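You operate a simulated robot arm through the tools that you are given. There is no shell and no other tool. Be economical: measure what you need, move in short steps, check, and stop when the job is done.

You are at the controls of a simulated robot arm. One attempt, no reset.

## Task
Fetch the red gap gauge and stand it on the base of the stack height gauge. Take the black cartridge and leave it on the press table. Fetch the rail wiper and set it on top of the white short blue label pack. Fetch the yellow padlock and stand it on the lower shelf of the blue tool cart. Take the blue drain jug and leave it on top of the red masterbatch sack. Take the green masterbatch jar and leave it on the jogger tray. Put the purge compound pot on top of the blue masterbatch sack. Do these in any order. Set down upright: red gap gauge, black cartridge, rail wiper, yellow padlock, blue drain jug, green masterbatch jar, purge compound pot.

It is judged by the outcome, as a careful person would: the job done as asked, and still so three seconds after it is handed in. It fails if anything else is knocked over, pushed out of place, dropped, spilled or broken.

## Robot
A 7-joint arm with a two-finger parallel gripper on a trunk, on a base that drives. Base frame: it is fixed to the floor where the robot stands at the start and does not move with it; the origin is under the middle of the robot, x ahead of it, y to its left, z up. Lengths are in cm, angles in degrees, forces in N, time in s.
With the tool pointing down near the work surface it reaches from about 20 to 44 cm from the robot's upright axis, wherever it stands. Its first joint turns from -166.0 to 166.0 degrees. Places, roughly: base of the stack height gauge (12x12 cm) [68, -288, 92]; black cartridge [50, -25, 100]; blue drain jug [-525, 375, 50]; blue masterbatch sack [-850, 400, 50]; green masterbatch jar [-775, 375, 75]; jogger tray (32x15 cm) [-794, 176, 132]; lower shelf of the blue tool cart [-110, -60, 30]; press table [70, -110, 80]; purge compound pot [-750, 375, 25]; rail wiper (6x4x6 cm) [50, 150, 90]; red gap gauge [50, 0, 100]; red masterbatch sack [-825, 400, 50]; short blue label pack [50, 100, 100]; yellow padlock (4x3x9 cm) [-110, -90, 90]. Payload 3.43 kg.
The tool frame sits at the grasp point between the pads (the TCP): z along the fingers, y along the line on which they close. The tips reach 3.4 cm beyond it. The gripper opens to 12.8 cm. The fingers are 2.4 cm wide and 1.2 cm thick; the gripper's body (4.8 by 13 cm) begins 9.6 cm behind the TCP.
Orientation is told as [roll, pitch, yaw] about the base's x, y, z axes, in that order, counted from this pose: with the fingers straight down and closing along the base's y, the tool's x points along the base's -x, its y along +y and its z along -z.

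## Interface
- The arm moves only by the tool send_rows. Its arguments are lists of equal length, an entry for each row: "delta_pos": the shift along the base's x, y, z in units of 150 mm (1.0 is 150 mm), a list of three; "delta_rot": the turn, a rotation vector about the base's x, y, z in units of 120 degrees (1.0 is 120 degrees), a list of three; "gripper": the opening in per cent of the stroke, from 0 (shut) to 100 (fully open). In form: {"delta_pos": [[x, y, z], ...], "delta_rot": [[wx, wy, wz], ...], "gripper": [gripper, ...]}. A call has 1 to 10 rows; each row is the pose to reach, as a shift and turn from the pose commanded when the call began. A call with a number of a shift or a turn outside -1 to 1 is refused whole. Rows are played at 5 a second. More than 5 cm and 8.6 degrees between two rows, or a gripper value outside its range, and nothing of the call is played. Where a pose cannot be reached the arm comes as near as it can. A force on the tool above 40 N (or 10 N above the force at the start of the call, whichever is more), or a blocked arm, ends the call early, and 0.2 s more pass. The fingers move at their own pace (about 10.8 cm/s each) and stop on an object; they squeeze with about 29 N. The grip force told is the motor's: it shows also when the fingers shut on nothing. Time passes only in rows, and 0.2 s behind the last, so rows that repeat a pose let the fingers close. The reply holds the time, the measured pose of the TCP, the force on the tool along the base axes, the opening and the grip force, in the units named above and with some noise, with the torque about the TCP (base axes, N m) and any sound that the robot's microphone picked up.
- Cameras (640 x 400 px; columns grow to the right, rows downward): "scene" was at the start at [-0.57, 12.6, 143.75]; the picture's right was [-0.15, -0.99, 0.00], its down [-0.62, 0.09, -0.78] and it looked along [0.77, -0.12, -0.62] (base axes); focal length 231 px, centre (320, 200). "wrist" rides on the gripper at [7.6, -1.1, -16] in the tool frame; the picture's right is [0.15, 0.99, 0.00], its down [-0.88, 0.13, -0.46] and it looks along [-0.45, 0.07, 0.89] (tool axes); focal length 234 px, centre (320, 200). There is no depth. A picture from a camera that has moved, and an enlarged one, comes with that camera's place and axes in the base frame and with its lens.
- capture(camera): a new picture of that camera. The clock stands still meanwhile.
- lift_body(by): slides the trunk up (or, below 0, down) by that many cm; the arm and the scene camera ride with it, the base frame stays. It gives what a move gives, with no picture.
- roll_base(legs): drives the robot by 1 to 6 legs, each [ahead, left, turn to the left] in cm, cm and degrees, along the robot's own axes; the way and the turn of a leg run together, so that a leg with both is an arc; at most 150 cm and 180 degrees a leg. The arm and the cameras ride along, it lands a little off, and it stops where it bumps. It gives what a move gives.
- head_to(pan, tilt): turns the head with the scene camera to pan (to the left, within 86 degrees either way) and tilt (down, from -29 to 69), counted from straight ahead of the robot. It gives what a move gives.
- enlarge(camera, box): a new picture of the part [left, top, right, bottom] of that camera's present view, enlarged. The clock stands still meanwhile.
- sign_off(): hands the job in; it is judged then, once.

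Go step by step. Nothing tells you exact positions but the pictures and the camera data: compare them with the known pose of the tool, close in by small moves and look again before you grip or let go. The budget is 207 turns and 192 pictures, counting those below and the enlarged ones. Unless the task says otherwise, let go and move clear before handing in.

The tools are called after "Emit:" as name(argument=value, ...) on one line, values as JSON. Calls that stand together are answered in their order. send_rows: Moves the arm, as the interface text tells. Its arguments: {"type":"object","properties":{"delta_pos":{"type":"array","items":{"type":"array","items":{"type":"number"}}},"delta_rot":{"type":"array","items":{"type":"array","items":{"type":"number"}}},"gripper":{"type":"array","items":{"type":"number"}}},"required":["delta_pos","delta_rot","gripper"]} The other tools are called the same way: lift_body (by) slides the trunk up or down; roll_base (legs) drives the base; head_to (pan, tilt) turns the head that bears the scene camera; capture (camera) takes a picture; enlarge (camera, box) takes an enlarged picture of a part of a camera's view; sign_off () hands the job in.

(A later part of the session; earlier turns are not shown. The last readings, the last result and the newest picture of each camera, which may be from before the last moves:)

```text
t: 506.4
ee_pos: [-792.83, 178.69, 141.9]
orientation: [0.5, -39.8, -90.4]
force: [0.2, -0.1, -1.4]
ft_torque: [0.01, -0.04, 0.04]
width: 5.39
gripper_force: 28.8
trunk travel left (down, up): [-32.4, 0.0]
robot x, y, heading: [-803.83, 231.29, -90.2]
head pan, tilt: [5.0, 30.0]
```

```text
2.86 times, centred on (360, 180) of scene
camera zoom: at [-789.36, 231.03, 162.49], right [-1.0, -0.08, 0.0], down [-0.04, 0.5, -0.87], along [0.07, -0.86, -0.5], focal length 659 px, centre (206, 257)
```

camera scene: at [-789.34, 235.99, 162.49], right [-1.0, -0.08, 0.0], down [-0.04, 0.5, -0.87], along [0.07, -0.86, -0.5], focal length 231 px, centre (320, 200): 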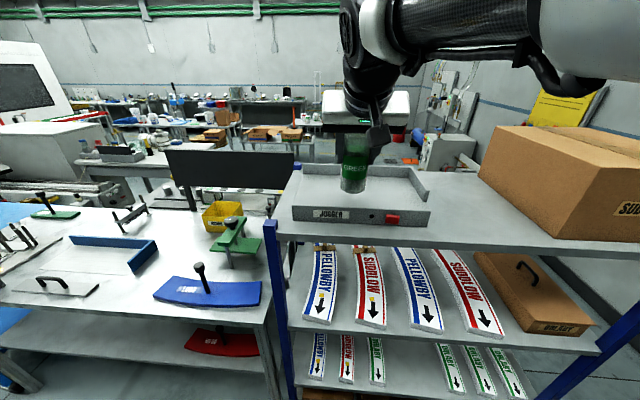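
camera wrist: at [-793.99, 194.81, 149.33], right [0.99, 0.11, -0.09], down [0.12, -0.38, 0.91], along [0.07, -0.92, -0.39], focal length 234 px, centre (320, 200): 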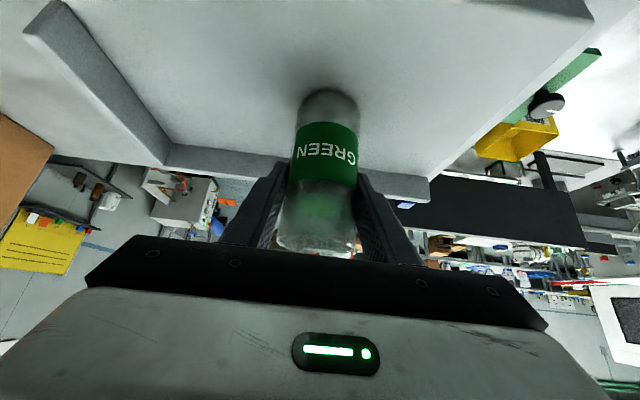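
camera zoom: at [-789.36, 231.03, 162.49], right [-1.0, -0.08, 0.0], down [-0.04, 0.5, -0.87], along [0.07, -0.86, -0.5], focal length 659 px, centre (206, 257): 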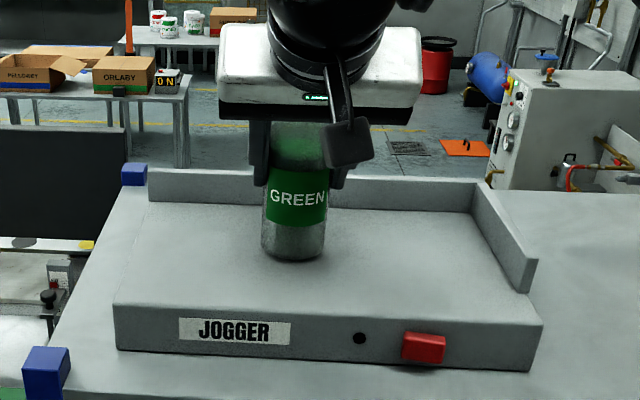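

Well placed; the jar bottom is a few cm or less above the tray. I lower in small steps with force checks.

Emit:
send_rows(delta_pos=[[0, 0, -0.03], [0, 0, -0.06]], delta_rot=[[0, 0, 0], [0, 0, 0]], gripper=[25, 25])

Emit:
send_rows(delta_pos=[[0, 0, -0.02], [0, 0, -0.04]], delta_rot=[[0, 0, 0], [0, 0, 0]], gripper=[25, 25])

Emit:
enlarge(camera="scene", box=[310, 150, 400, 220])

```text
t: 507.0
ee_pos: [-792.87, 178.75, 141.66]
orientation: [0.5, -40.6, -90.4]
force: [-0.6, 2.5, 26.5]
ft_torque: [-0.1, 0.61, -0.11]
width: 5.4
gripper_force: 28.8
trunk travel left (down, up): [-32.4, 0.0]
robot x, y, heading: [-804.12, 231.53, -90.3]
head pan, tilt: [5.0, 30.0]
```

```text
t: 507.6
ee_pos: [-792.92, 178.68, 140.85]
orientation: [0.4, -40.3, -90.4]
force: [0.5, 1.9, 27.4]
ft_torque: [-0.27, 0.62, -0.12]
width: 5.46
gripper_force: 28.7
trunk travel left (down, up): [-32.4, 0.0]
robot x, y, heading: [-804.37, 231.23, -90.3]
head pan, tilt: [5.0, 30.0]
```

```text
5.71 times, centred on (355, 185) of scene
camera zoom: at [-789.37, 231.28, 162.49], right [-1.0, -0.08, 0.0], down [-0.04, 0.5, -0.87], along [0.07, -0.86, -0.5], focal length 1318 px, centre (120, 286)
```

zoom: 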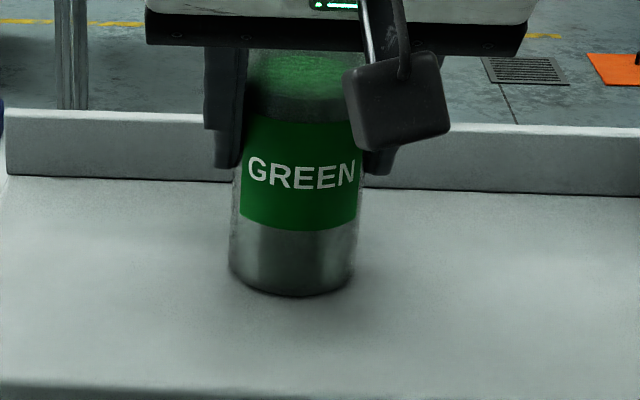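

It's on the tray (27 N). I ease up slightly before releasing.

Emit:
send_rows(delta_pos=[[0, 0, 0.02]], delta_rot=[[0, 0, 0]], gripper=[25])

```text
t: 508.0
ee_pos: [-793.01, 178.62, 140.66]
orientation: [0.6, -39.8, -90.3]
force: [1.5, -2.0, 16.2]
ft_torque: [-0.4, 0.35, -0.02]
width: 5.43
gripper_force: 28.7
trunk travel left (down, up): [-32.4, 0.0]
robot x, y, heading: [-804.43, 231.44, -90.2]
head pan, tilt: [5.0, 30.0]
```

Emit:
send_rows(delta_pos=[[0, 0, 0.02]], delta_rot=[[0, 0, 0]], gripper=[25])

```text
t: 508.4
ee_pos: [-792.94, 178.7, 140.8]
orientation: [0.4, -39.3, -90.4]
force: [1.5, 1.0, 2.1]
ft_torque: [-0.09, -0.04, 0.02]
width: 5.41
gripper_force: 28.9
trunk travel left (down, up): [-32.4, 0.0]
robot x, y, heading: [-803.89, 231.37, -90.6]
head pan, tilt: [5.0, 30.0]
```

Nearly no load now. I open and withdraw along the tool axis.

Emit:
send_rows(delta_pos=[[0, 0, 0], [0, 0, 0], [0, 0, 0], [0, 0, 0]], delta_rot=[[0, 0, 0], [0, 0, 0], [0, 0, 0], [0, 0, 0]], gripper=[46, 55, 65, 70])

Emit:
send_rows(delta_pos=[[0, 0.1, 0.12], [0, 0.25, 0.3], [0, 0.45, 0.5], [0, 0.65, 0.65]], delta_rot=[[0, 0, 0], [0, 0, 0], [0, 0, 0], [0, 0, 0]], gripper=[70, 70, 70, 70])

Emit:
enlarge(camera="scene", box=[260, 110, 460, 250])

```text
t: 509.4
ee_pos: [-792.96, 178.54, 141.13]
orientation: [0.4, -39.8, -90.4]
force: [-0.1, 0.3, 0.6]
ft_torque: [0.04, -0.03, 0.02]
width: 8.93
gripper_force: 0.1
trunk travel left (down, up): [-32.4, 0.0]
robot x, y, heading: [-803.96, 231.11, -90.6]
head pan, tilt: [5.0, 30.0]
```

```text
t: 510.4
ee_pos: [-793.01, 188.37, 150.83]
orientation: [0.2, -39.8, -90.3]
force: [-0.6, 0.4, 1.0]
ft_torque: [0.0, 0.0, -0.01]
width: 8.97
gripper_force: 0.0
trunk travel left (down, up): [-32.4, 0.0]
robot x, y, heading: [-804.26, 231.08, -90.3]
head pan, tilt: [5.0, 30.0]
```

```text
2.86 times, centred on (360, 180) of scene
camera zoom: at [-789.37, 231.11, 162.49], right [-1.0, -0.08, 0.0], down [-0.04, 0.5, -0.87], along [0.07, -0.86, -0.5], focal length 659 px, centre (206, 257)
```

zoom: 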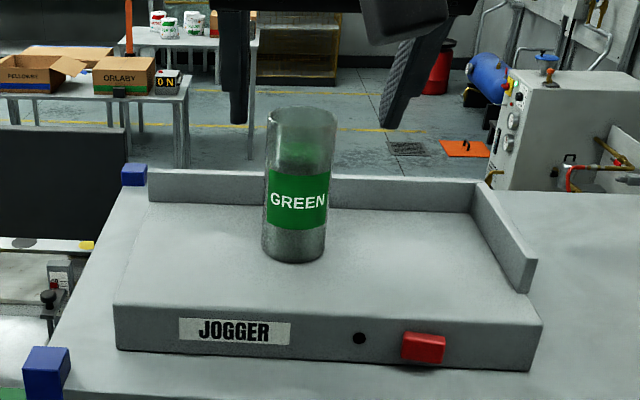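

Jar is standing on the jogger tray. Now the purge pot: I back off, return the tool to vertical and bring the arm down in stages.

Emit:
roll_base(legs=[[-42, 0, 0], [0, 0, 180]])

Emit:
send_rows(delta_pos=[[0, 0, 0], [0, 0, 0], [0, 0, 0], [0, 0, 0], [0, 0, -0.1], [0, 0, -0.4], [0, 0, -0.7], [0, 0, -1.0]], delta_rot=[[-0.067, 0, 0], [-0.134, 0, 0], [-0.2, 0, 0], [-0.267, 0, 0], [-0.333, 0, 0], [-0.333, 0, 0], [-0.333, 0, 0], [-0.333, 0, 0]], gripper=[70, 70, 70, 70, 70, 70, 70, 70])

Emit:
send_rows(delta_pos=[[0, 0, -0.3], [0, 0, -0.6], [0, 0, -0.9], [0, 0, -1.0]], delta_rot=[[0, 0, 0], [0, 0, 0], [0, 0, 0], [0, 0, 0]], gripper=[70, 70, 70, 70])

Emit:
lift_body(by=-24.4)

```text
t: 520.5
ee_pos: [-813.62, 316.21, 150.82]
orientation: [0.5, -39.8, 87.7]
force: [-0.2, 0.1, -0.7]
ft_torque: [-0.04, 0.01, 0.02]
width: 8.96
gripper_force: 0.0
trunk travel left (down, up): [-32.4, 0.0]
robot x, y, heading: [-803.81, 272.95, 87.7]
head pan, tilt: [5.0, 30.0]
```

```text
t: 522.3
ee_pos: [-813.72, 316.27, 135.89]
orientation: [-1.0, 0.1, 88.1]
force: [-0.3, -0.2, -0.2]
ft_torque: [-0.01, 0.04, 0.01]
width: 8.96
gripper_force: 0.0
trunk travel left (down, up): [-32.4, 0.0]
robot x, y, heading: [-804.07, 272.76, 88.0]
head pan, tilt: [5.0, 30.0]
```

```text
t: 523.3
ee_pos: [-813.61, 316.3, 120.78]
orientation: [-1.0, 0.1, 88.3]
force: [-0.8, 0.9, 0.0]
ft_torque: [0.01, 0.0, -0.01]
width: 8.95
gripper_force: 0.1
trunk travel left (down, up): [-32.4, 0.0]
robot x, y, heading: [-803.9, 272.87, 88.1]
head pan, tilt: [5.0, 30.0]
```

```text
t: 525.8
ee_pos: [-813.72, 316.31, 96.53]
orientation: [-1.0, 0.0, 88.2]
force: [-0.4, 0.4, 0.3]
ft_torque: [0.01, 0.0, 0.01]
width: 8.94
gripper_force: 0.1
trunk travel left (down, up): [-8.0, 24.4]
robot x, y, heading: [-803.93, 273.05, 88.0]
head pan, tilt: [5.0, 30.0]
```

I straighten heading, shift to the pot's x, and lower the arm further.

Emit:
roll_base(legs=[[0, -56, 2]])

Emit:
send_rows(delta_pos=[[0, 0, -0.3], [0, 0, -0.6], [0, 0, -0.9], [0, 0, -1.0]], delta_rot=[[0, 0.008, 0], [0, 0.008, 0], [0, 0.008, 0], [0, 0.008, 0]], gripper=[70, 70, 70, 70])

Emit:
send_rows(delta_pos=[[0, 0, -0.3], [0, 0, -0.6], [0, 0, -0.9], [0, 0, -1.0]], delta_rot=[[0, 0, 0], [0, 0, 0], [0, 0, 0], [0, 0, 0]], gripper=[70, 70, 70, 70])

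Emit:
capture(camera="wrist")

Emit:
head_to(pan=5, tilt=42)

Emit:
capture(camera="scene")

```text
t: 531.7
ee_pos: [-759.13, 314.71, 96.46]
orientation: [-1.0, 0.0, 90.1]
force: [0.2, 0.4, -0.2]
ft_torque: [-0.01, -0.02, -0.01]
width: 8.95
gripper_force: 0.1
trunk travel left (down, up): [-8.0, 24.4]
robot x, y, heading: [-747.89, 271.97, 89.8]
head pan, tilt: [5.0, 30.0]
```

```text
t: 532.7
ee_pos: [-759.05, 314.72, 81.33]
orientation: [-0.1, 0.1, 90.1]
force: [1.0, -0.2, -0.2]
ft_torque: [0.02, -0.02, 0.02]
width: 8.96
gripper_force: 0.1
trunk travel left (down, up): [-8.0, 24.4]
robot x, y, heading: [-748.37, 271.77, 89.9]
head pan, tilt: [5.0, 30.0]
```

```text
t: 533.7
ee_pos: [-758.97, 314.76, 66.58]
orientation: [-0.1, 0.1, 90.1]
force: [0.2, -1.0, 0.0]
ft_torque: [-0.02, -0.02, -0.03]
width: 8.99
gripper_force: 0.1
trunk travel left (down, up): [-8.0, 24.4]
robot x, y, heading: [-748.56, 272.06, 89.9]
head pan, tilt: [5.0, 30.0]
```

```text
63 pictures are left
camera wrist: at [-757.92, 307.36, 82.42], right [-0.99, -0.15, 0.0], down [-0.13, 0.88, 0.45], along [-0.07, 0.45, -0.89], focal length 234 px, centre (320, 200)
```

wrist: 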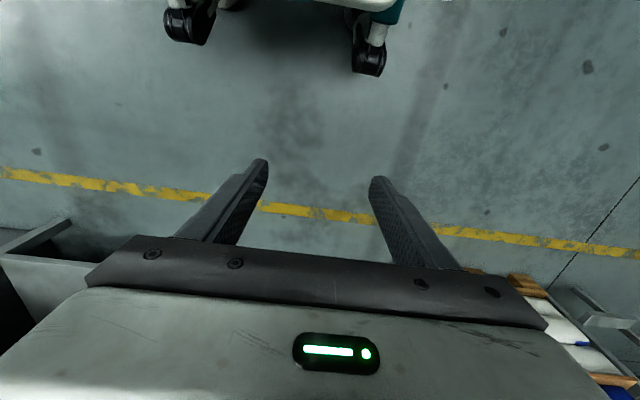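

```text
t: 534.4
ee_pos: [-759.11, 314.82, 66.54]
orientation: [-0.1, 0.1, 90.1]
force: [0.1, 0.2, -0.4]
ft_torque: [0.01, -0.01, -0.01]
width: 8.94
gripper_force: 0.0
trunk travel left (down, up): [-8.0, 24.4]
robot x, y, heading: [-748.18, 272.4, 89.6]
head pan, tilt: [5.0, 42.0]
```

```text
62 pictures are left
camera scene: at [-762.78, 271.15, 136.26], right [1.0, 0.08, 0.0], down [0.06, -0.67, -0.74], along [-0.06, 0.74, -0.67], focal length 231 px, centre (320, 200)
```

scene: 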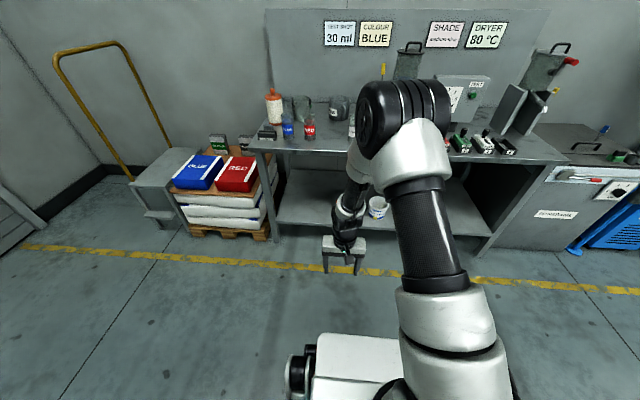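

I go down to z 58 and tilt 40° forward while lowering, as worked before.

Emit:
send_rows(delta_pos=[[0, 0, -0.3], [0, 0, -0.55], [0.0, 0.0, -0.75], [0, 0.05, -0.85], [0, 0.1, -0.95], [0, 0.15, -1.0]], delta_rot=[[0, 0, 0], [0, 0, 0], [0.067, 0, 0], [0.134, 0, 0], [0.2, 0, 0], [0.267, 0, 0]], gripper=[80, 80, 80, 80, 80, 80])

Emit:
send_rows(delta_pos=[[0, 0.15, -0.2], [0, 0.4, -0.4], [0, 0.7, -0.6], [0, 0.8, -0.8]], delta_rot=[[0.066, 0, 0], [0.066, 0, 0], [0.066, 0, 0], [0.066, 0, 0]], gripper=[80, 80, 80, 80])

Emit:
capture(camera="wrist")

```text
t: 535.8
ee_pos: [-759.14, 317.22, 51.49]
orientation: [-0.2, -32.1, 90.1]
force: [0.1, -0.2, -0.8]
ft_torque: [0.0, 0.01, -0.01]
width: 10.23
gripper_force: 0.0
trunk travel left (down, up): [-8.0, 24.4]
robot x, y, heading: [-748.05, 271.67, 89.7]
head pan, tilt: [5.0, 42.0]
```

```text
refused: row 3 steps farther than a row can; nothing moved
```

```text
61 pictures are left
camera wrist: at [-757.93, 302.37, 60.94], right [-0.99, -0.13, -0.08], down [-0.13, 0.5, 0.85], along [-0.07, 0.85, -0.52], focal length 234 px, centre (320, 200)
```

wrist: 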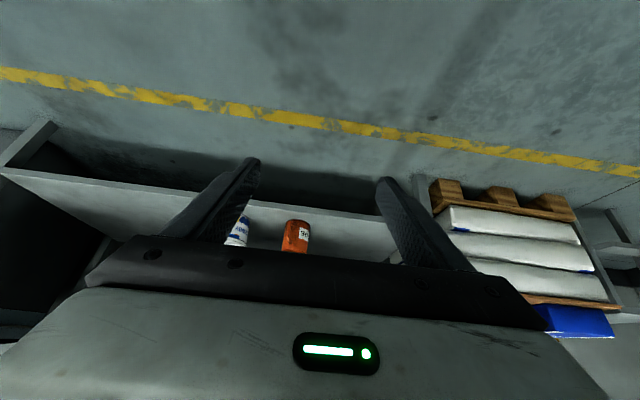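

The pot is in view at x ≈ -757. I finish the tilt and go lower in smaller steps.

Emit:
send_rows(delta_pos=[[0, 0.1, -0.2], [0, 0.3, -0.4], [0, 0.5, -0.6], [0, 0.67, -0.8], [0, 0.8, -1.0]], delta_rot=[[0.066, 0, 0], [0.066, 0, 0], [0.066, 0, 0], [0.066, 0, 0], [0.066, 0, 0]], gripper=[80, 80, 80, 80, 80])

Emit:
roll_base(legs=[[12, 0, 0]])

Emit:
capture(camera="wrist")

```text
t: 537.0
ee_pos: [-759.11, 329.01, 36.35]
orientation: [-0.1, -39.8, 90.2]
force: [0.8, -0.4, -0.7]
ft_torque: [-0.02, 0.0, -0.01]
width: 10.23
gripper_force: 0.0
trunk travel left (down, up): [-8.0, 24.4]
robot x, y, heading: [-748.05, 271.67, 90.0]
head pan, tilt: [5.0, 42.0]
```

```text
t: 538.3
ee_pos: [-759.05, 341.03, 36.49]
orientation: [-0.1, -39.8, 90.2]
force: [0.3, -0.1, 0.1]
ft_torque: [-0.04, 0.0, -0.01]
width: 10.24
gripper_force: 0.1
trunk travel left (down, up): [-8.0, 24.4]
robot x, y, heading: [-748.15, 283.63, 89.7]
head pan, tilt: [5.0, 42.0]
```

```text
60 pictures are left
camera wrist: at [-757.88, 325.11, 43.74], right [-0.99, -0.11, -0.1], down [-0.13, 0.38, 0.91], along [-0.07, 0.92, -0.39], focal length 234 px, centre (320, 200)
```

wrist: 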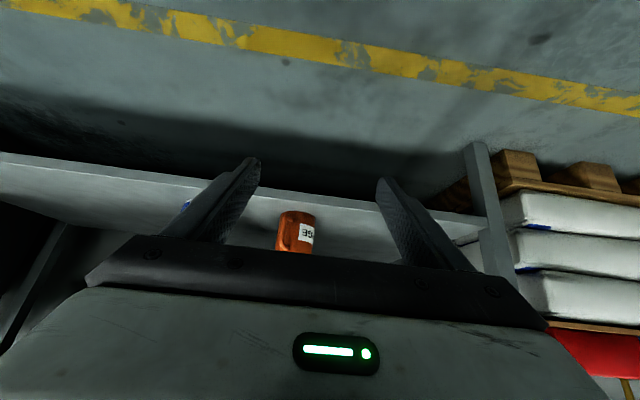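

Pot front at y ≈ 370, x ≈ -757, shelf edge y ≈ 363, shelf z ≈ 28. I align in x and drive in 20 cm.

Emit:
send_rows(delta_pos=[[0.13, 0, 0.03]], delta_rot=[[0, 0, 0]], gripper=[80])

Emit:
roll_base(legs=[[20, 0, 0.2]])

Emit:
capture(camera="wrist")

Emit:
capture(camera="scene")

```text
t: 538.7
ee_pos: [-757.05, 341.05, 36.94]
orientation: [-0.2, -39.8, 90.1]
force: [-0.3, 0.2, -0.6]
ft_torque: [-0.01, 0.01, 0.03]
width: 10.24
gripper_force: 0.1
trunk travel left (down, up): [-8.0, 24.4]
robot x, y, heading: [-747.85, 283.82, 89.7]
head pan, tilt: [5.0, 42.0]
```

```text
t: 540.3
ee_pos: [-757.41, 361.06, 36.93]
orientation: [-0.2, -39.8, 90.4]
force: [-0.4, 0.4, -0.2]
ft_torque: [0.0, 0.0, 0.03]
width: 10.21
gripper_force: 0.1
trunk travel left (down, up): [-8.0, 24.4]
robot x, y, heading: [-747.91, 303.83, 90.3]
head pan, tilt: [5.0, 42.0]
```

```text
59 pictures are left
camera wrist: at [-756.12, 345.09, 44.18], right [-0.99, -0.12, -0.1], down [-0.13, 0.38, 0.91], along [-0.07, 0.92, -0.4], focal length 234 px, centre (320, 200)
```

wrist: 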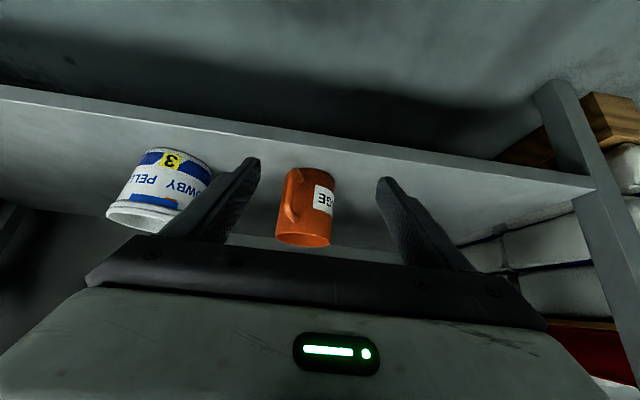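

```text
58 pictures are left
camera scene: at [-762.7, 303.01, 136.26], right [1.0, 0.09, 0.0], down [0.06, -0.67, -0.74], along [-0.07, 0.74, -0.67], focal length 231 px, centre (320, 200)
```

scene: 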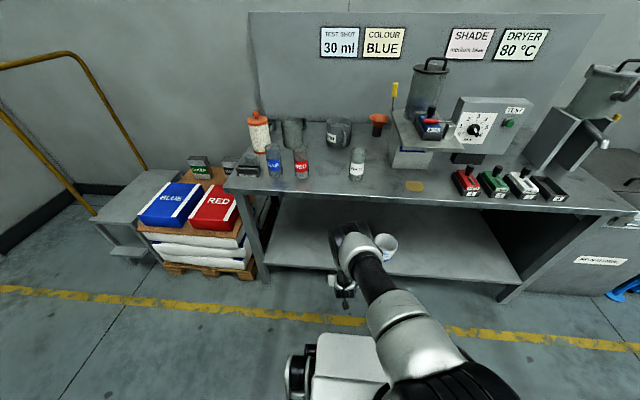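

The pot (z 27–37.5, ~6.6 cm wide) is centred near (-756.8, 377), its handle toward me. I drive in 9 cm more and check.

Emit:
roll_base(legs=[[9, 0, 0]])

Emit:
capture(camera="wrist")

```text
t: 541.4
ee_pos: [-757.33, 369.91, 36.78]
orientation: [-0.2, -39.7, 90.4]
force: [0.2, 0.3, 0.1]
ft_torque: [0.0, -0.02, 0.02]
width: 10.22
gripper_force: 0.0
trunk travel left (down, up): [-8.0, 24.4]
robot x, y, heading: [-747.9, 312.78, 90.1]
head pan, tilt: [5.0, 42.0]
```

```text
57 pictures are left
camera wrist: at [-756.12, 354.04, 44.18], right [-0.99, -0.12, -0.1], down [-0.13, 0.38, 0.91], along [-0.07, 0.92, -0.4], focal length 234 px, centre (320, 200)
```

wrist: 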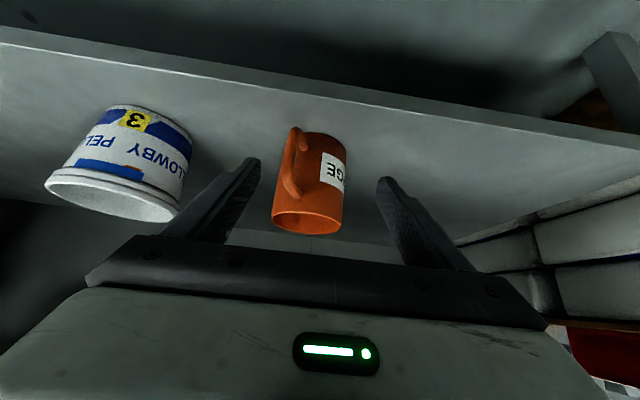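

Triangulating again: shelf z ≈ 25, pot centre ≈ (-757.3, 381), rim 7.6 cm at z 36.6. I drive 9 cm more with the fingers passing either side.

Emit:
roll_base(legs=[[9, 0, 0]])

Emit:
capture(camera="wrist")

Emit:
capture(camera="scene")

```text
t: 542.5
ee_pos: [-757.39, 378.94, 36.88]
orientation: [-0.1, -39.8, 90.4]
force: [-0.2, -0.2, 0.0]
ft_torque: [0.02, -0.01, 0.01]
width: 10.24
gripper_force: 0.0
trunk travel left (down, up): [-8.0, 24.4]
robot x, y, heading: [-747.92, 321.29, 90.2]
head pan, tilt: [5.0, 42.0]
```

```text
56 pictures are left
camera wrist: at [-756.12, 363.0, 44.18], right [-0.99, -0.12, -0.1], down [-0.13, 0.38, 0.91], along [-0.07, 0.92, -0.4], focal length 234 px, centre (320, 200)
```

wrist: 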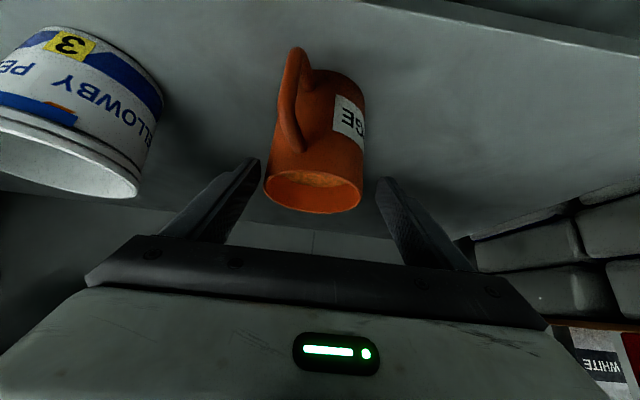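

```text
55 pictures are left
camera scene: at [-762.73, 320.93, 136.26], right [1.0, 0.09, 0.0], down [0.06, -0.67, -0.74], along [-0.07, 0.74, -0.67], focal length 231 px, centre (320, 200)
```

scene: 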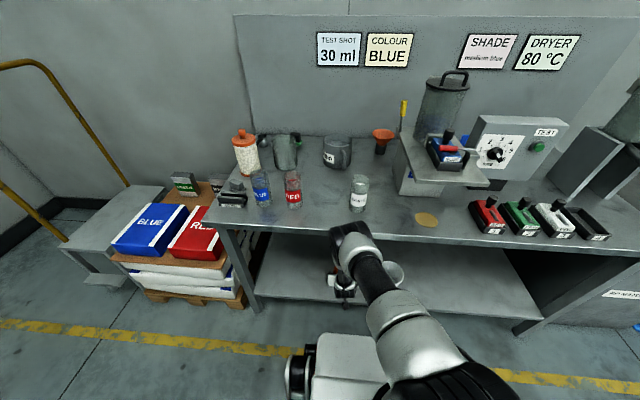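

Rim looks ~8.8 cm wide at (-757, 382). I open wider, then ease down around it and close.

Emit:
send_rows(delta_pos=[[0.02, 0, 0], [0.02, 0.06, -0.1], [0.02, 0.12, -0.2], [0.02, 0.17, -0.29]], delta_rot=[[0, 0, 0], [0, 0, 0], [0, 0, 0], [0, 0, 0]], gripper=[95, 95, 95, 95])

Emit:
capture(camera="wrist")

```text
t: 543.5
ee_pos: [-757.19, 381.52, 32.47]
orientation: [-0.2, -39.8, 90.4]
force: [1.1, -0.2, -0.5]
ft_torque: [-0.01, 0.03, -0.03]
width: 12.16
gripper_force: 0.1
trunk travel left (down, up): [-8.0, 24.4]
robot x, y, heading: [-747.99, 321.54, 89.9]
head pan, tilt: [5.0, 42.0]
```

```text
54 pictures are left
camera wrist: at [-755.8, 365.55, 39.82], right [-0.99, -0.12, -0.1], down [-0.13, 0.38, 0.91], along [-0.07, 0.92, -0.4], focal length 234 px, centre (320, 200)
```

wrist: 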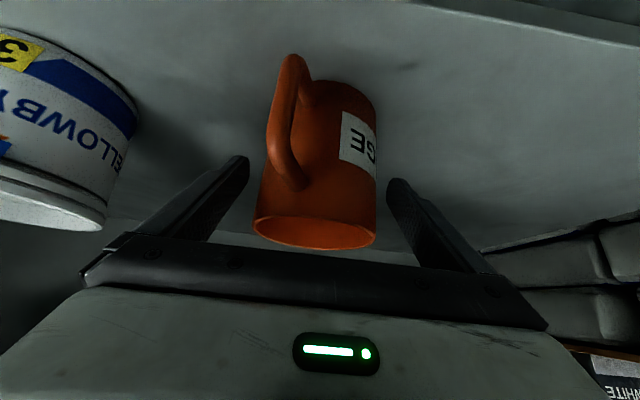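

Fingers straddle the pot nicely. I close.

Emit:
send_rows(delta_pos=[[0, 0, 0], [0, 0, 0], [0, 0, 0], [0, 0, 0], [0, 0, 0]], delta_rot=[[0, 0, 0], [0, 0, 0], [0, 0, 0], [0, 0, 0], [0, 0, 0]], gripper=[75, 65, 55, 45, 40])

Emit:
capture(camera="wrist")

```text
t: 544.7
ee_pos: [-757.03, 381.44, 32.51]
orientation: [-0.2, -39.8, 90.4]
force: [1.3, 0.3, -0.4]
ft_torque: [0.01, -0.17, -0.01]
width: 8.38
gripper_force: 29.2
trunk travel left (down, up): [-8.0, 24.4]
robot x, y, heading: [-747.7, 321.76, 89.9]
head pan, tilt: [5.0, 42.0]
```

```text
53 pictures are left
camera wrist: at [-755.79, 365.52, 39.83], right [-0.99, -0.12, -0.1], down [-0.13, 0.38, 0.91], along [-0.07, 0.92, -0.4], focal length 234 px, centre (320, 200)
```

wrist: 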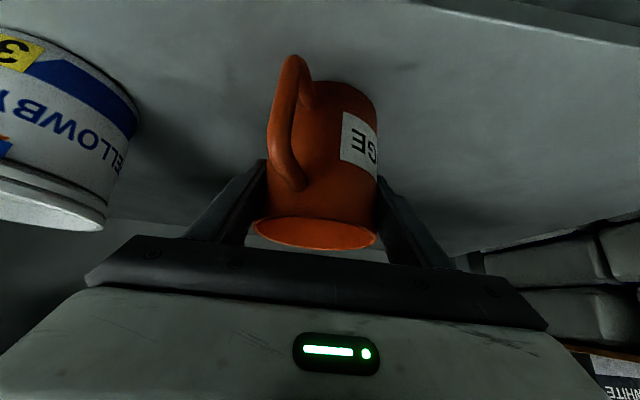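

Gripped at 8.4 cm. I lift 5 cm and check it comes up level.

Emit:
send_rows(delta_pos=[[0, 0, 0.06], [0, 0, 0.2], [0, 0, 0.33]], delta_rot=[[0, 0, 0], [0, 0, 0], [0, 0, 0]], gripper=[40, 40, 40])

Emit:
capture(camera="wrist")

```text
t: 545.5
ee_pos: [-757.09, 381.46, 37.32]
orientation: [-0.2, -39.7, 90.4]
force: [-0.7, 0.0, -2.9]
ft_torque: [0.04, -0.01, -0.03]
width: 8.37
gripper_force: 29.4
trunk travel left (down, up): [-8.0, 24.4]
robot x, y, heading: [-747.8, 321.68, 90.1]
head pan, tilt: [5.0, 42.0]
```

```text
52 pictures are left
camera wrist: at [-755.89, 365.5, 44.78], right [-0.99, -0.12, -0.1], down [-0.13, 0.39, 0.91], along [-0.07, 0.92, -0.4], focal length 234 px, centre (320, 200)
```

wrist: 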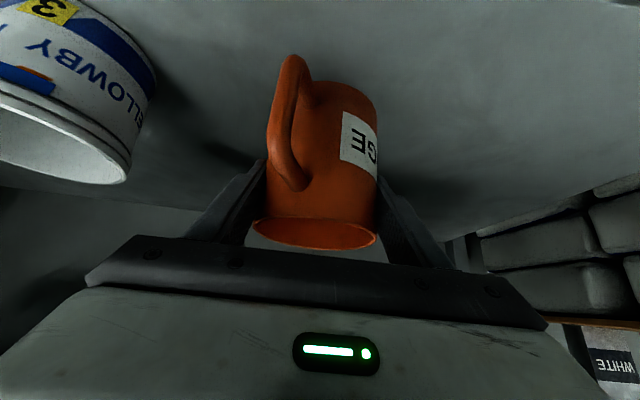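

Pot lifted level. I back straight out, shift left to the sacks, and raise the trunk.

Emit:
roll_base(legs=[[-46, 0, 0], [0, 88, 0]])

Emit:
lift_body(by=24.4)

Emit:
send_rows(delta_pos=[[0, 0, 0.25], [0, 0, 0.5], [0, 0, 0.7]], delta_rot=[[0, 0, 0], [0, 0, 0], [0, 0, 0]], gripper=[40, 40, 40])

Emit:
capture(camera="wrist")

Emit:
capture(camera="scene")

```text
t: 556.7
ee_pos: [-846.22, 334.18, 37.38]
orientation: [-0.1, -39.8, 91.1]
force: [-0.3, -0.3, -3.2]
ft_torque: [0.03, 0.02, -0.02]
width: 8.26
gripper_force: 29.6
trunk travel left (down, up): [-8.0, 24.4]
robot x, y, heading: [-836.1, 274.56, 90.7]
head pan, tilt: [5.0, 42.0]
```

```text
t: 559.3
ee_pos: [-846.28, 334.45, 61.75]
orientation: [-0.3, -39.8, 91.1]
force: [0.2, -0.7, -3.3]
ft_torque: [0.04, -0.04, 0.01]
width: 8.29
gripper_force: 29.2
trunk travel left (down, up): [-32.4, 0.0]
robot x, y, heading: [-836.59, 274.78, 90.7]
head pan, tilt: [5.0, 42.0]
```

```text
t: 560.1
ee_pos: [-846.36, 334.24, 72.32]
orientation: [-0.2, -39.7, 91.1]
force: [0.7, -1.1, -3.6]
ft_torque: [0.02, 0.01, 0.01]
width: 8.29
gripper_force: 29.1
trunk travel left (down, up): [-32.4, 0.0]
robot x, y, heading: [-836.59, 274.62, 90.6]
head pan, tilt: [5.0, 42.0]
```

```text
51 pictures are left
camera wrist: at [-844.87, 318.36, 79.7], right [-0.99, -0.13, -0.1], down [-0.14, 0.38, 0.91], along [-0.08, 0.91, -0.4], focal length 234 px, centre (320, 200)
```

wrist: 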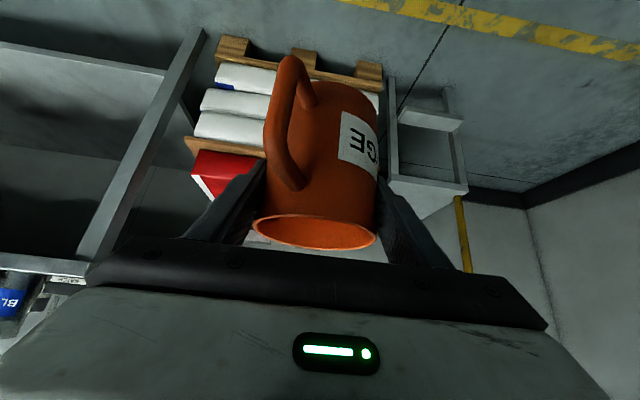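

```text
50 pictures are left
camera scene: at [-851.27, 273.71, 160.65], right [1.0, 0.1, 0.0], down [0.07, -0.67, -0.74], along [-0.07, 0.74, -0.67], focal length 231 px, centre (320, 200)
```

scene: 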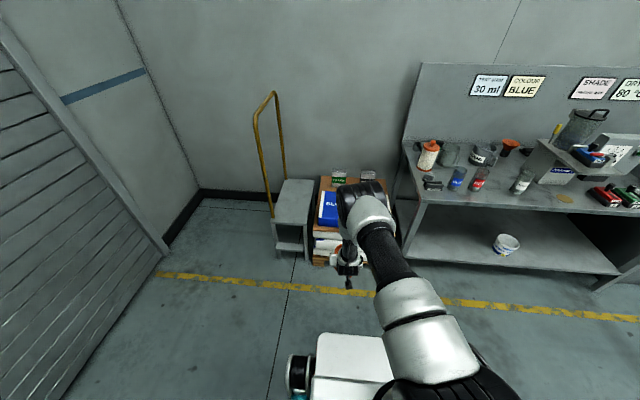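

Blue sack top is near (-854, 392), z ≈ 46–50. I drive ahead 50 cm with the pot above it and look.

Emit:
roll_base(legs=[[0, 7, -0.7], [50, 0, 0]])

Emit:
head_to(pan=5, tilt=52)

Emit:
capture(camera="scene")

Emit:
capture(camera="wrist")

```text
t: 563.9
ee_pos: [-851.98, 383.91, 72.28]
orientation: [-0.2, -39.8, 89.9]
force: [0.1, -0.1, -2.6]
ft_torque: [0.0, 0.02, -0.01]
width: 8.28
gripper_force: 29.0
trunk travel left (down, up): [-32.4, 0.0]
robot x, y, heading: [-843.38, 324.05, 90.0]
head pan, tilt: [5.0, 42.0]
```

```text
t: 564.7
ee_pos: [-851.92, 383.86, 72.39]
orientation: [-0.3, -39.9, 90.0]
force: [0.2, 0.1, -2.9]
ft_torque: [-0.01, 0.0, 0.0]
width: 8.28
gripper_force: 28.9
trunk travel left (down, up): [-32.4, 0.0]
robot x, y, heading: [-843.11, 324.12, 89.8]
head pan, tilt: [5.0, 52.0]
```

```text
49 pictures are left
camera scene: at [-858.06, 322.6, 159.27], right [1.0, 0.08, 0.0], down [0.06, -0.79, -0.62], along [-0.05, 0.61, -0.79], focal length 231 px, centre (320, 200)
```

scene: 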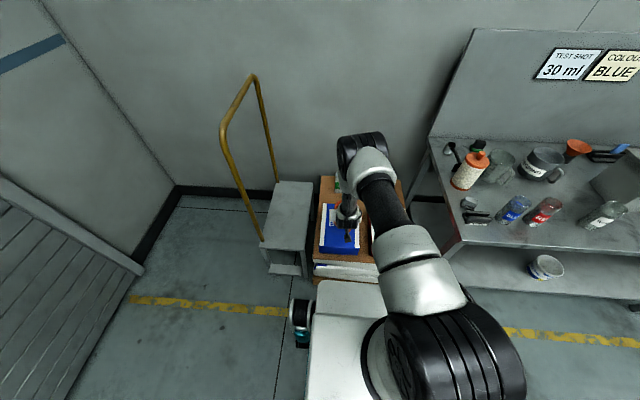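

```text
48 pictures are left
camera wrist: at [-850.87, 367.97, 79.67], right [-0.99, -0.11, -0.1], down [-0.13, 0.39, 0.91], along [-0.06, 0.92, -0.4], focal length 234 px, centre (320, 200)
```

wrist: 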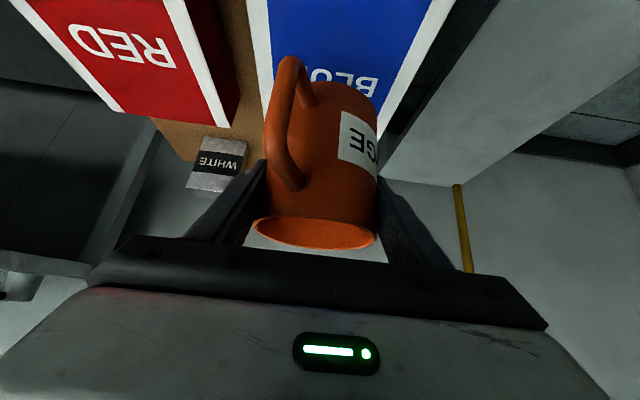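

Pot is over the blue sack (x -842…-863). I move 4 cm further and lower to a few cm above.

Emit:
send_rows(delta_pos=[[-0.04, 0.15, 0], [-0.04, 0.27, -0.2], [-0.04, 0.27, -0.45], [-0.04, 0.27, -0.7], [-0.04, 0.27, -0.85]], delta_rot=[[0, 0, 0], [0, 0, 0], [0, 0, 0], [0, 0, 0], [0, 0, 0]], gripper=[40, 40, 40, 40, 40])

Emit:
capture(camera="wrist")

Emit:
enlarge(camera="scene", box=[280, 130, 420, 290])

```text
t: 565.9
ee_pos: [-852.66, 388.52, 60.23]
orientation: [0.0, -40.6, 89.8]
force: [0.3, -2.2, 27.9]
ft_torque: [0.25, 0.0, -0.3]
width: 8.3
gripper_force: 29.6
trunk travel left (down, up): [-32.4, 0.0]
robot x, y, heading: [-843.62, 323.88, 89.6]
head pan, tilt: [5.0, 52.0]
```

```text
47 pictures are left
camera wrist: at [-851.53, 372.5, 67.38], right [-0.99, -0.11, -0.1], down [-0.13, 0.37, 0.92], along [-0.06, 0.92, -0.38], focal length 234 px, centre (320, 200)
```

wrist: 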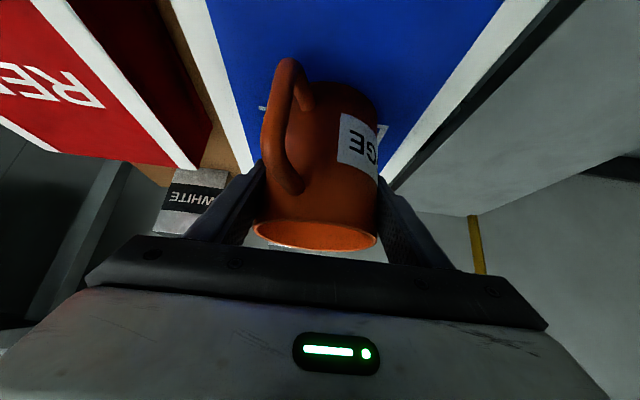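

```text
2.50 times, centred on (350, 210) of scene
camera zoom: at [-858.0, 322.29, 159.36], right [1.0, 0.08, 0.0], down [0.06, -0.78, -0.62], along [-0.05, 0.62, -0.79], focal length 577 px, centre (245, 175)
```

zoom: 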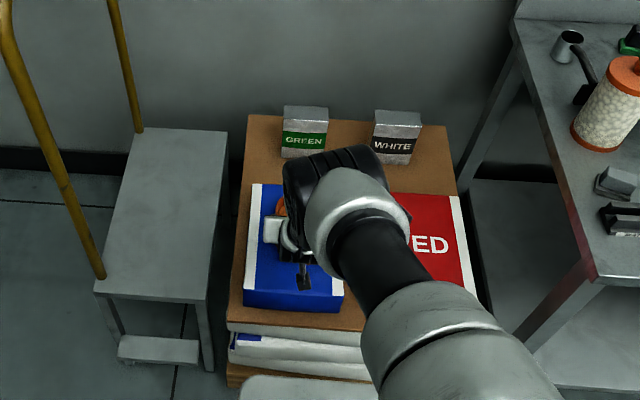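

Already resting on the sack (28 N). I ease up until nearly unloaded.

Emit:
send_rows(delta_pos=[[0, 0, 0.03]], delta_rot=[[0, 0, 0]], gripper=[40])

```text
t: 566.3
ee_pos: [-852.66, 388.0, 60.17]
orientation: [-0.1, -40.1, 89.9]
force: [-0.4, 5.9, 14.6]
ft_torque: [0.88, 0.28, 0.01]
width: 8.32
gripper_force: 28.8
trunk travel left (down, up): [-32.4, 0.0]
robot x, y, heading: [-843.21, 323.94, 89.5]
head pan, tilt: [5.0, 52.0]
```

Emit:
send_rows(delta_pos=[[0, 0.01, 0.025]], delta_rot=[[0, 0, 0]], gripper=[40])

```text
t: 566.7
ee_pos: [-852.52, 387.87, 60.27]
orientation: [-0.2, -39.5, 90.0]
force: [-0.7, 2.2, 4.6]
ft_torque: [0.57, 0.19, 0.04]
width: 8.29
gripper_force: 28.9
trunk travel left (down, up): [-32.4, 0.0]
robot x, y, heading: [-843.58, 324.17, 89.4]
head pan, tilt: [5.0, 52.0]
```

Light load now. I open and withdraw along the tool axis.

Emit:
send_rows(delta_pos=[[0, 0, 0], [0, 0, 0], [0, 0, 0], [0, 0, 0]], delta_rot=[[0, 0, 0], [0, 0, 0], [0, 0, 0], [0, 0, 0]], gripper=[68, 75, 85, 92])

Emit:
send_rows(delta_pos=[[0, -0.1, 0.12], [0, -0.25, 0.3], [0, -0.43, 0.5], [0, -0.6, 0.7], [0, -0.8, 0.85]], delta_rot=[[0, 0, 0], [0, 0, 0], [0, 0, 0], [0, 0, 0], [0, 0, 0]], gripper=[92, 92, 92, 92, 92])

Emit:
capture(camera="wrist")

```text
t: 567.7
ee_pos: [-852.61, 388.04, 60.54]
orientation: [-0.2, -39.7, 89.9]
force: [0.6, 0.9, 0.2]
ft_torque: [-0.01, 0.01, 0.02]
width: 11.77
gripper_force: 0.1
trunk travel left (down, up): [-32.4, 0.0]
robot x, y, heading: [-843.18, 324.07, 89.5]
head pan, tilt: [5.0, 52.0]
```

```text
t: 568.9
ee_pos: [-852.7, 376.09, 73.18]
orientation: [-0.3, -39.9, 89.9]
force: [-0.1, -0.4, -0.7]
ft_torque: [0.0, -0.03, -0.01]
width: 11.77
gripper_force: 0.0
trunk travel left (down, up): [-32.4, 0.0]
robot x, y, heading: [-843.21, 323.94, 89.4]
head pan, tilt: [5.0, 52.0]
```

```text
45 pictures are left
camera wrist: at [-851.54, 360.12, 80.59], right [-0.99, -0.11, -0.1], down [-0.13, 0.38, 0.91], along [-0.06, 0.92, -0.4], focal length 234 px, centre (320, 200)
```

wrist: 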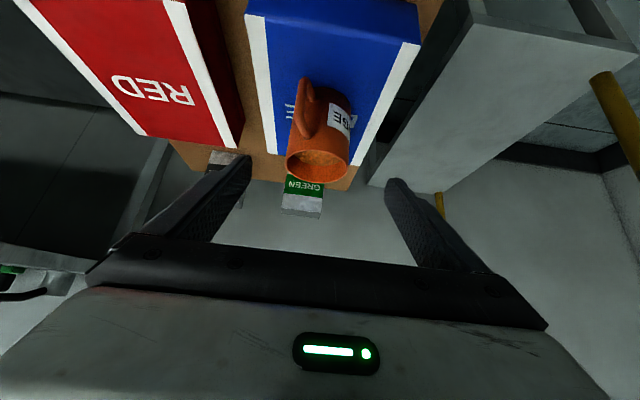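

The pot stands on the blue sack. Last: the blue drain jug near (-525, 375). I back off and drive along the lane.

Emit:
roll_base(legs=[[-55, 0, 0.5], [0, -150, 0], [0, -110, 0]])

Emit:
head_to(pan=-15, tilt=30)

Emit:
capture(camera="scene")

```text
t: 596.5
ee_pos: [-593.88, 321.02, 73.03]
orientation: [-0.2, -39.8, 90.2]
force: [-0.2, 0.3, 0.2]
ft_torque: [0.0, 0.0, 0.02]
width: 11.79
gripper_force: 0.1
trunk travel left (down, up): [-32.4, 0.0]
robot x, y, heading: [-584.3, 269.2, 89.7]
head pan, tilt: [5.0, 52.0]
```

```text
t: 597.4
ee_pos: [-593.78, 321.21, 73.09]
orientation: [-0.2, -39.8, 90.2]
force: [0.2, -0.5, 0.2]
ft_torque: [0.04, -0.03, 0.01]
width: 11.75
gripper_force: 0.1
trunk travel left (down, up): [-32.4, 0.0]
robot x, y, heading: [-584.49, 269.32, 89.8]
head pan, tilt: [-15.0, 30.0]
```

```text
44 pictures are left
camera scene: at [-596.05, 268.89, 162.48], right [0.97, -0.26, 0.0], down [-0.13, -0.48, -0.87], along [0.23, 0.84, -0.5], focal length 231 px, centre (320, 200)
```

scene: 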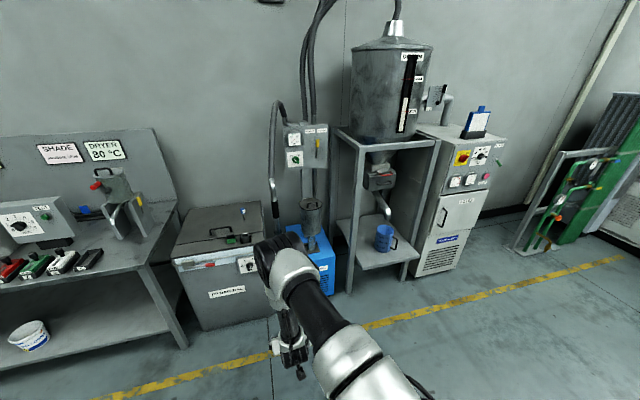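

The blue jug is on the stand under the hopper outlet. I zoom in.

Emit:
enlarge(camera="scene", box=[320, 130, 480, 290])

```text
2.50 times, centred on (400, 210) of scene
camera zoom: at [-596.05, 268.89, 162.48], right [0.97, -0.26, 0.0], down [-0.13, -0.48, -0.87], along [0.23, 0.84, -0.5], focal length 577 px, centre (120, 175)
```

zoom: 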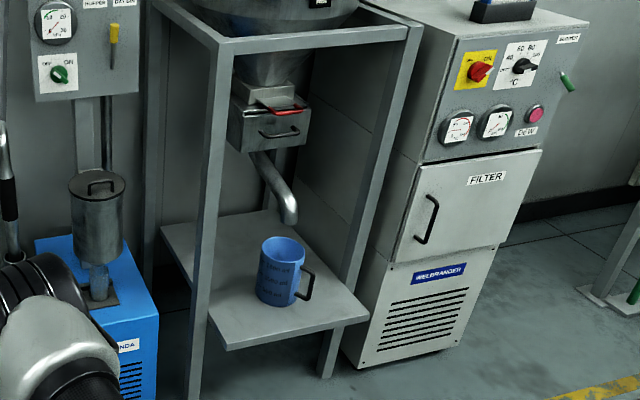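

Jug with handle to the right, near (-515, 383). I lower the trunk 9 cm, shift right in front of it and look with both cameras.

Emit:
lift_body(by=-9)

Emit:
roll_base(legs=[[0, -80, 0.2]])

Emit:
head_to(pan=5, tilt=35)

Emit:
capture(camera="scene")

Emit:
capture(camera="wrist")

```text
t: 598.7
ee_pos: [-593.88, 321.15, 64.18]
orientation: [-0.2, -39.9, 90.1]
force: [0.3, -0.1, 0.3]
ft_torque: [0.01, 0.0, 0.03]
width: 11.8
gripper_force: 0.1
trunk travel left (down, up): [-23.4, 9.0]
robot x, y, heading: [-584.3, 269.04, 89.7]
head pan, tilt: [-15.0, 30.0]
```

```text
t: 606.8
ee_pos: [-513.12, 320.91, 64.13]
orientation: [-0.2, -39.8, 90.3]
force: [0.0, 0.2, 0.4]
ft_torque: [0.01, 0.0, 0.0]
width: 11.79
gripper_force: 0.0
trunk travel left (down, up): [-23.4, 9.0]
robot x, y, heading: [-503.33, 268.84, 90.1]
head pan, tilt: [-15.0, 30.0]
```

```text
t: 607.6
ee_pos: [-513.16, 320.99, 64.2]
orientation: [-0.2, -39.8, 90.2]
force: [0.7, 0.0, -0.4]
ft_torque: [-0.01, -0.02, 0.01]
width: 11.79
gripper_force: 0.1
trunk travel left (down, up): [-23.4, 9.0]
robot x, y, heading: [-503.72, 268.85, 89.7]
head pan, tilt: [5.0, 35.0]
```

```text
42 pictures are left
camera scene: at [-518.36, 268.7, 152.71], right [1.0, 0.08, 0.0], down [0.05, -0.57, -0.82], along [-0.07, 0.82, -0.57], focal length 231 px, centre (320, 200)
```

scene: 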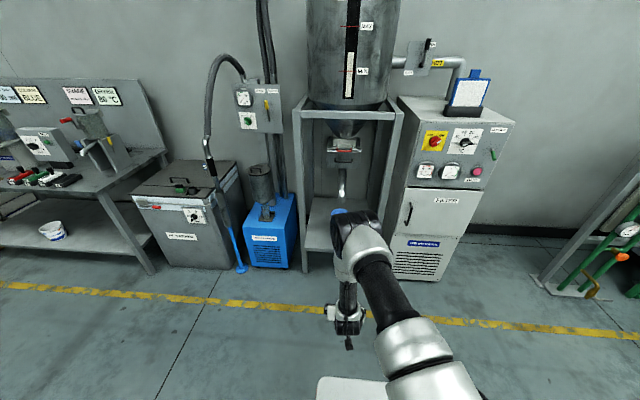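

```text
41 pictures are left
camera wrist: at [-511.93, 305.04, 71.55], right [-0.99, -0.11, -0.1], down [-0.13, 0.38, 0.91], along [-0.07, 0.92, -0.4], focal length 234 px, centre (320, 200)
```

wrist: 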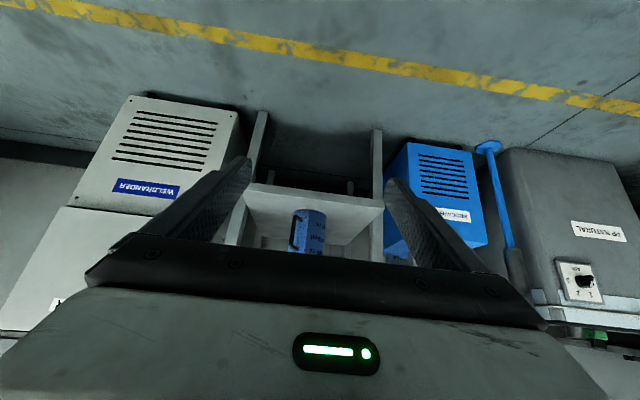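

Jug bottom front at about (-516, 383), shelf z ≈ 42. I drive 30 cm closer for a better look.

Emit:
send_rows(delta_pos=[[-0.1, 0, -0.2], [-0.17, 0, -0.4]], delta_rot=[[0, 0, 0], [0, 0, 0]], gripper=[99, 99])

Emit:
roll_base(legs=[[32, 0, 0.2]])

Emit:
capture(camera="wrist")

Emit:
capture(camera="scene")

```text
t: 608.2
ee_pos: [-515.73, 321.01, 58.18]
orientation: [-0.2, -39.8, 90.2]
force: [1.1, 0.1, -0.1]
ft_torque: [0.03, 0.01, 0.02]
width: 12.68
gripper_force: 0.0
trunk travel left (down, up): [-23.4, 9.0]
robot x, y, heading: [-503.29, 269.18, 90.0]
head pan, tilt: [5.0, 35.0]
```

```text
t: 610.4
ee_pos: [-515.91, 352.96, 58.14]
orientation: [-0.2, -39.8, 90.5]
force: [0.5, 0.0, 0.5]
ft_torque: [-0.02, 0.01, 0.03]
width: 12.67
gripper_force: 0.0
trunk travel left (down, up): [-23.4, 9.0]
robot x, y, heading: [-503.23, 301.08, 89.7]
head pan, tilt: [5.0, 35.0]
```

```text
40 pictures are left
camera wrist: at [-514.63, 337.06, 65.61], right [-0.99, -0.12, -0.1], down [-0.13, 0.38, 0.91], along [-0.07, 0.92, -0.4], focal length 234 px, centre (320, 200)
```

wrist: 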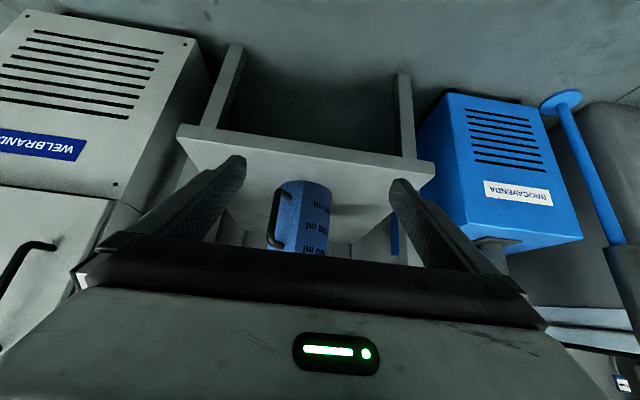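

```text
39 pictures are left
camera scene: at [-518.37, 300.66, 152.71], right [1.0, 0.09, 0.0], down [0.05, -0.57, -0.82], along [-0.07, 0.82, -0.57], focal length 231 px, centre (320, 200)
```

scene: 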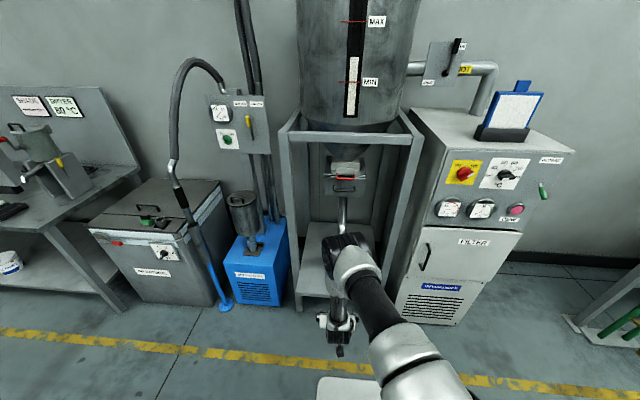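

Jug diameter looks ~10–11 cm, close to the full opening. I measure it with an enlarged view.

Emit:
enlarge(camera="wrist", box=[230, 150, 390, 250])

```text
4.00 times, centred on (310, 200) of wrist
camera zoom: at [-514.63, 337.06, 65.61], right [-0.99, -0.12, -0.1], down [-0.13, 0.38, 0.91], along [-0.07, 0.92, -0.4], focal length 937 px, centre (360, 200)
```

zoom: 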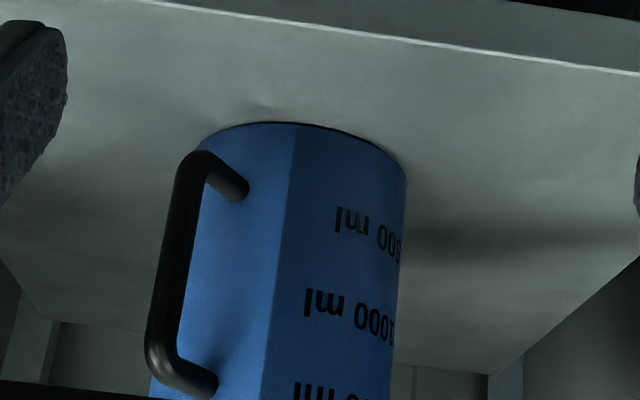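

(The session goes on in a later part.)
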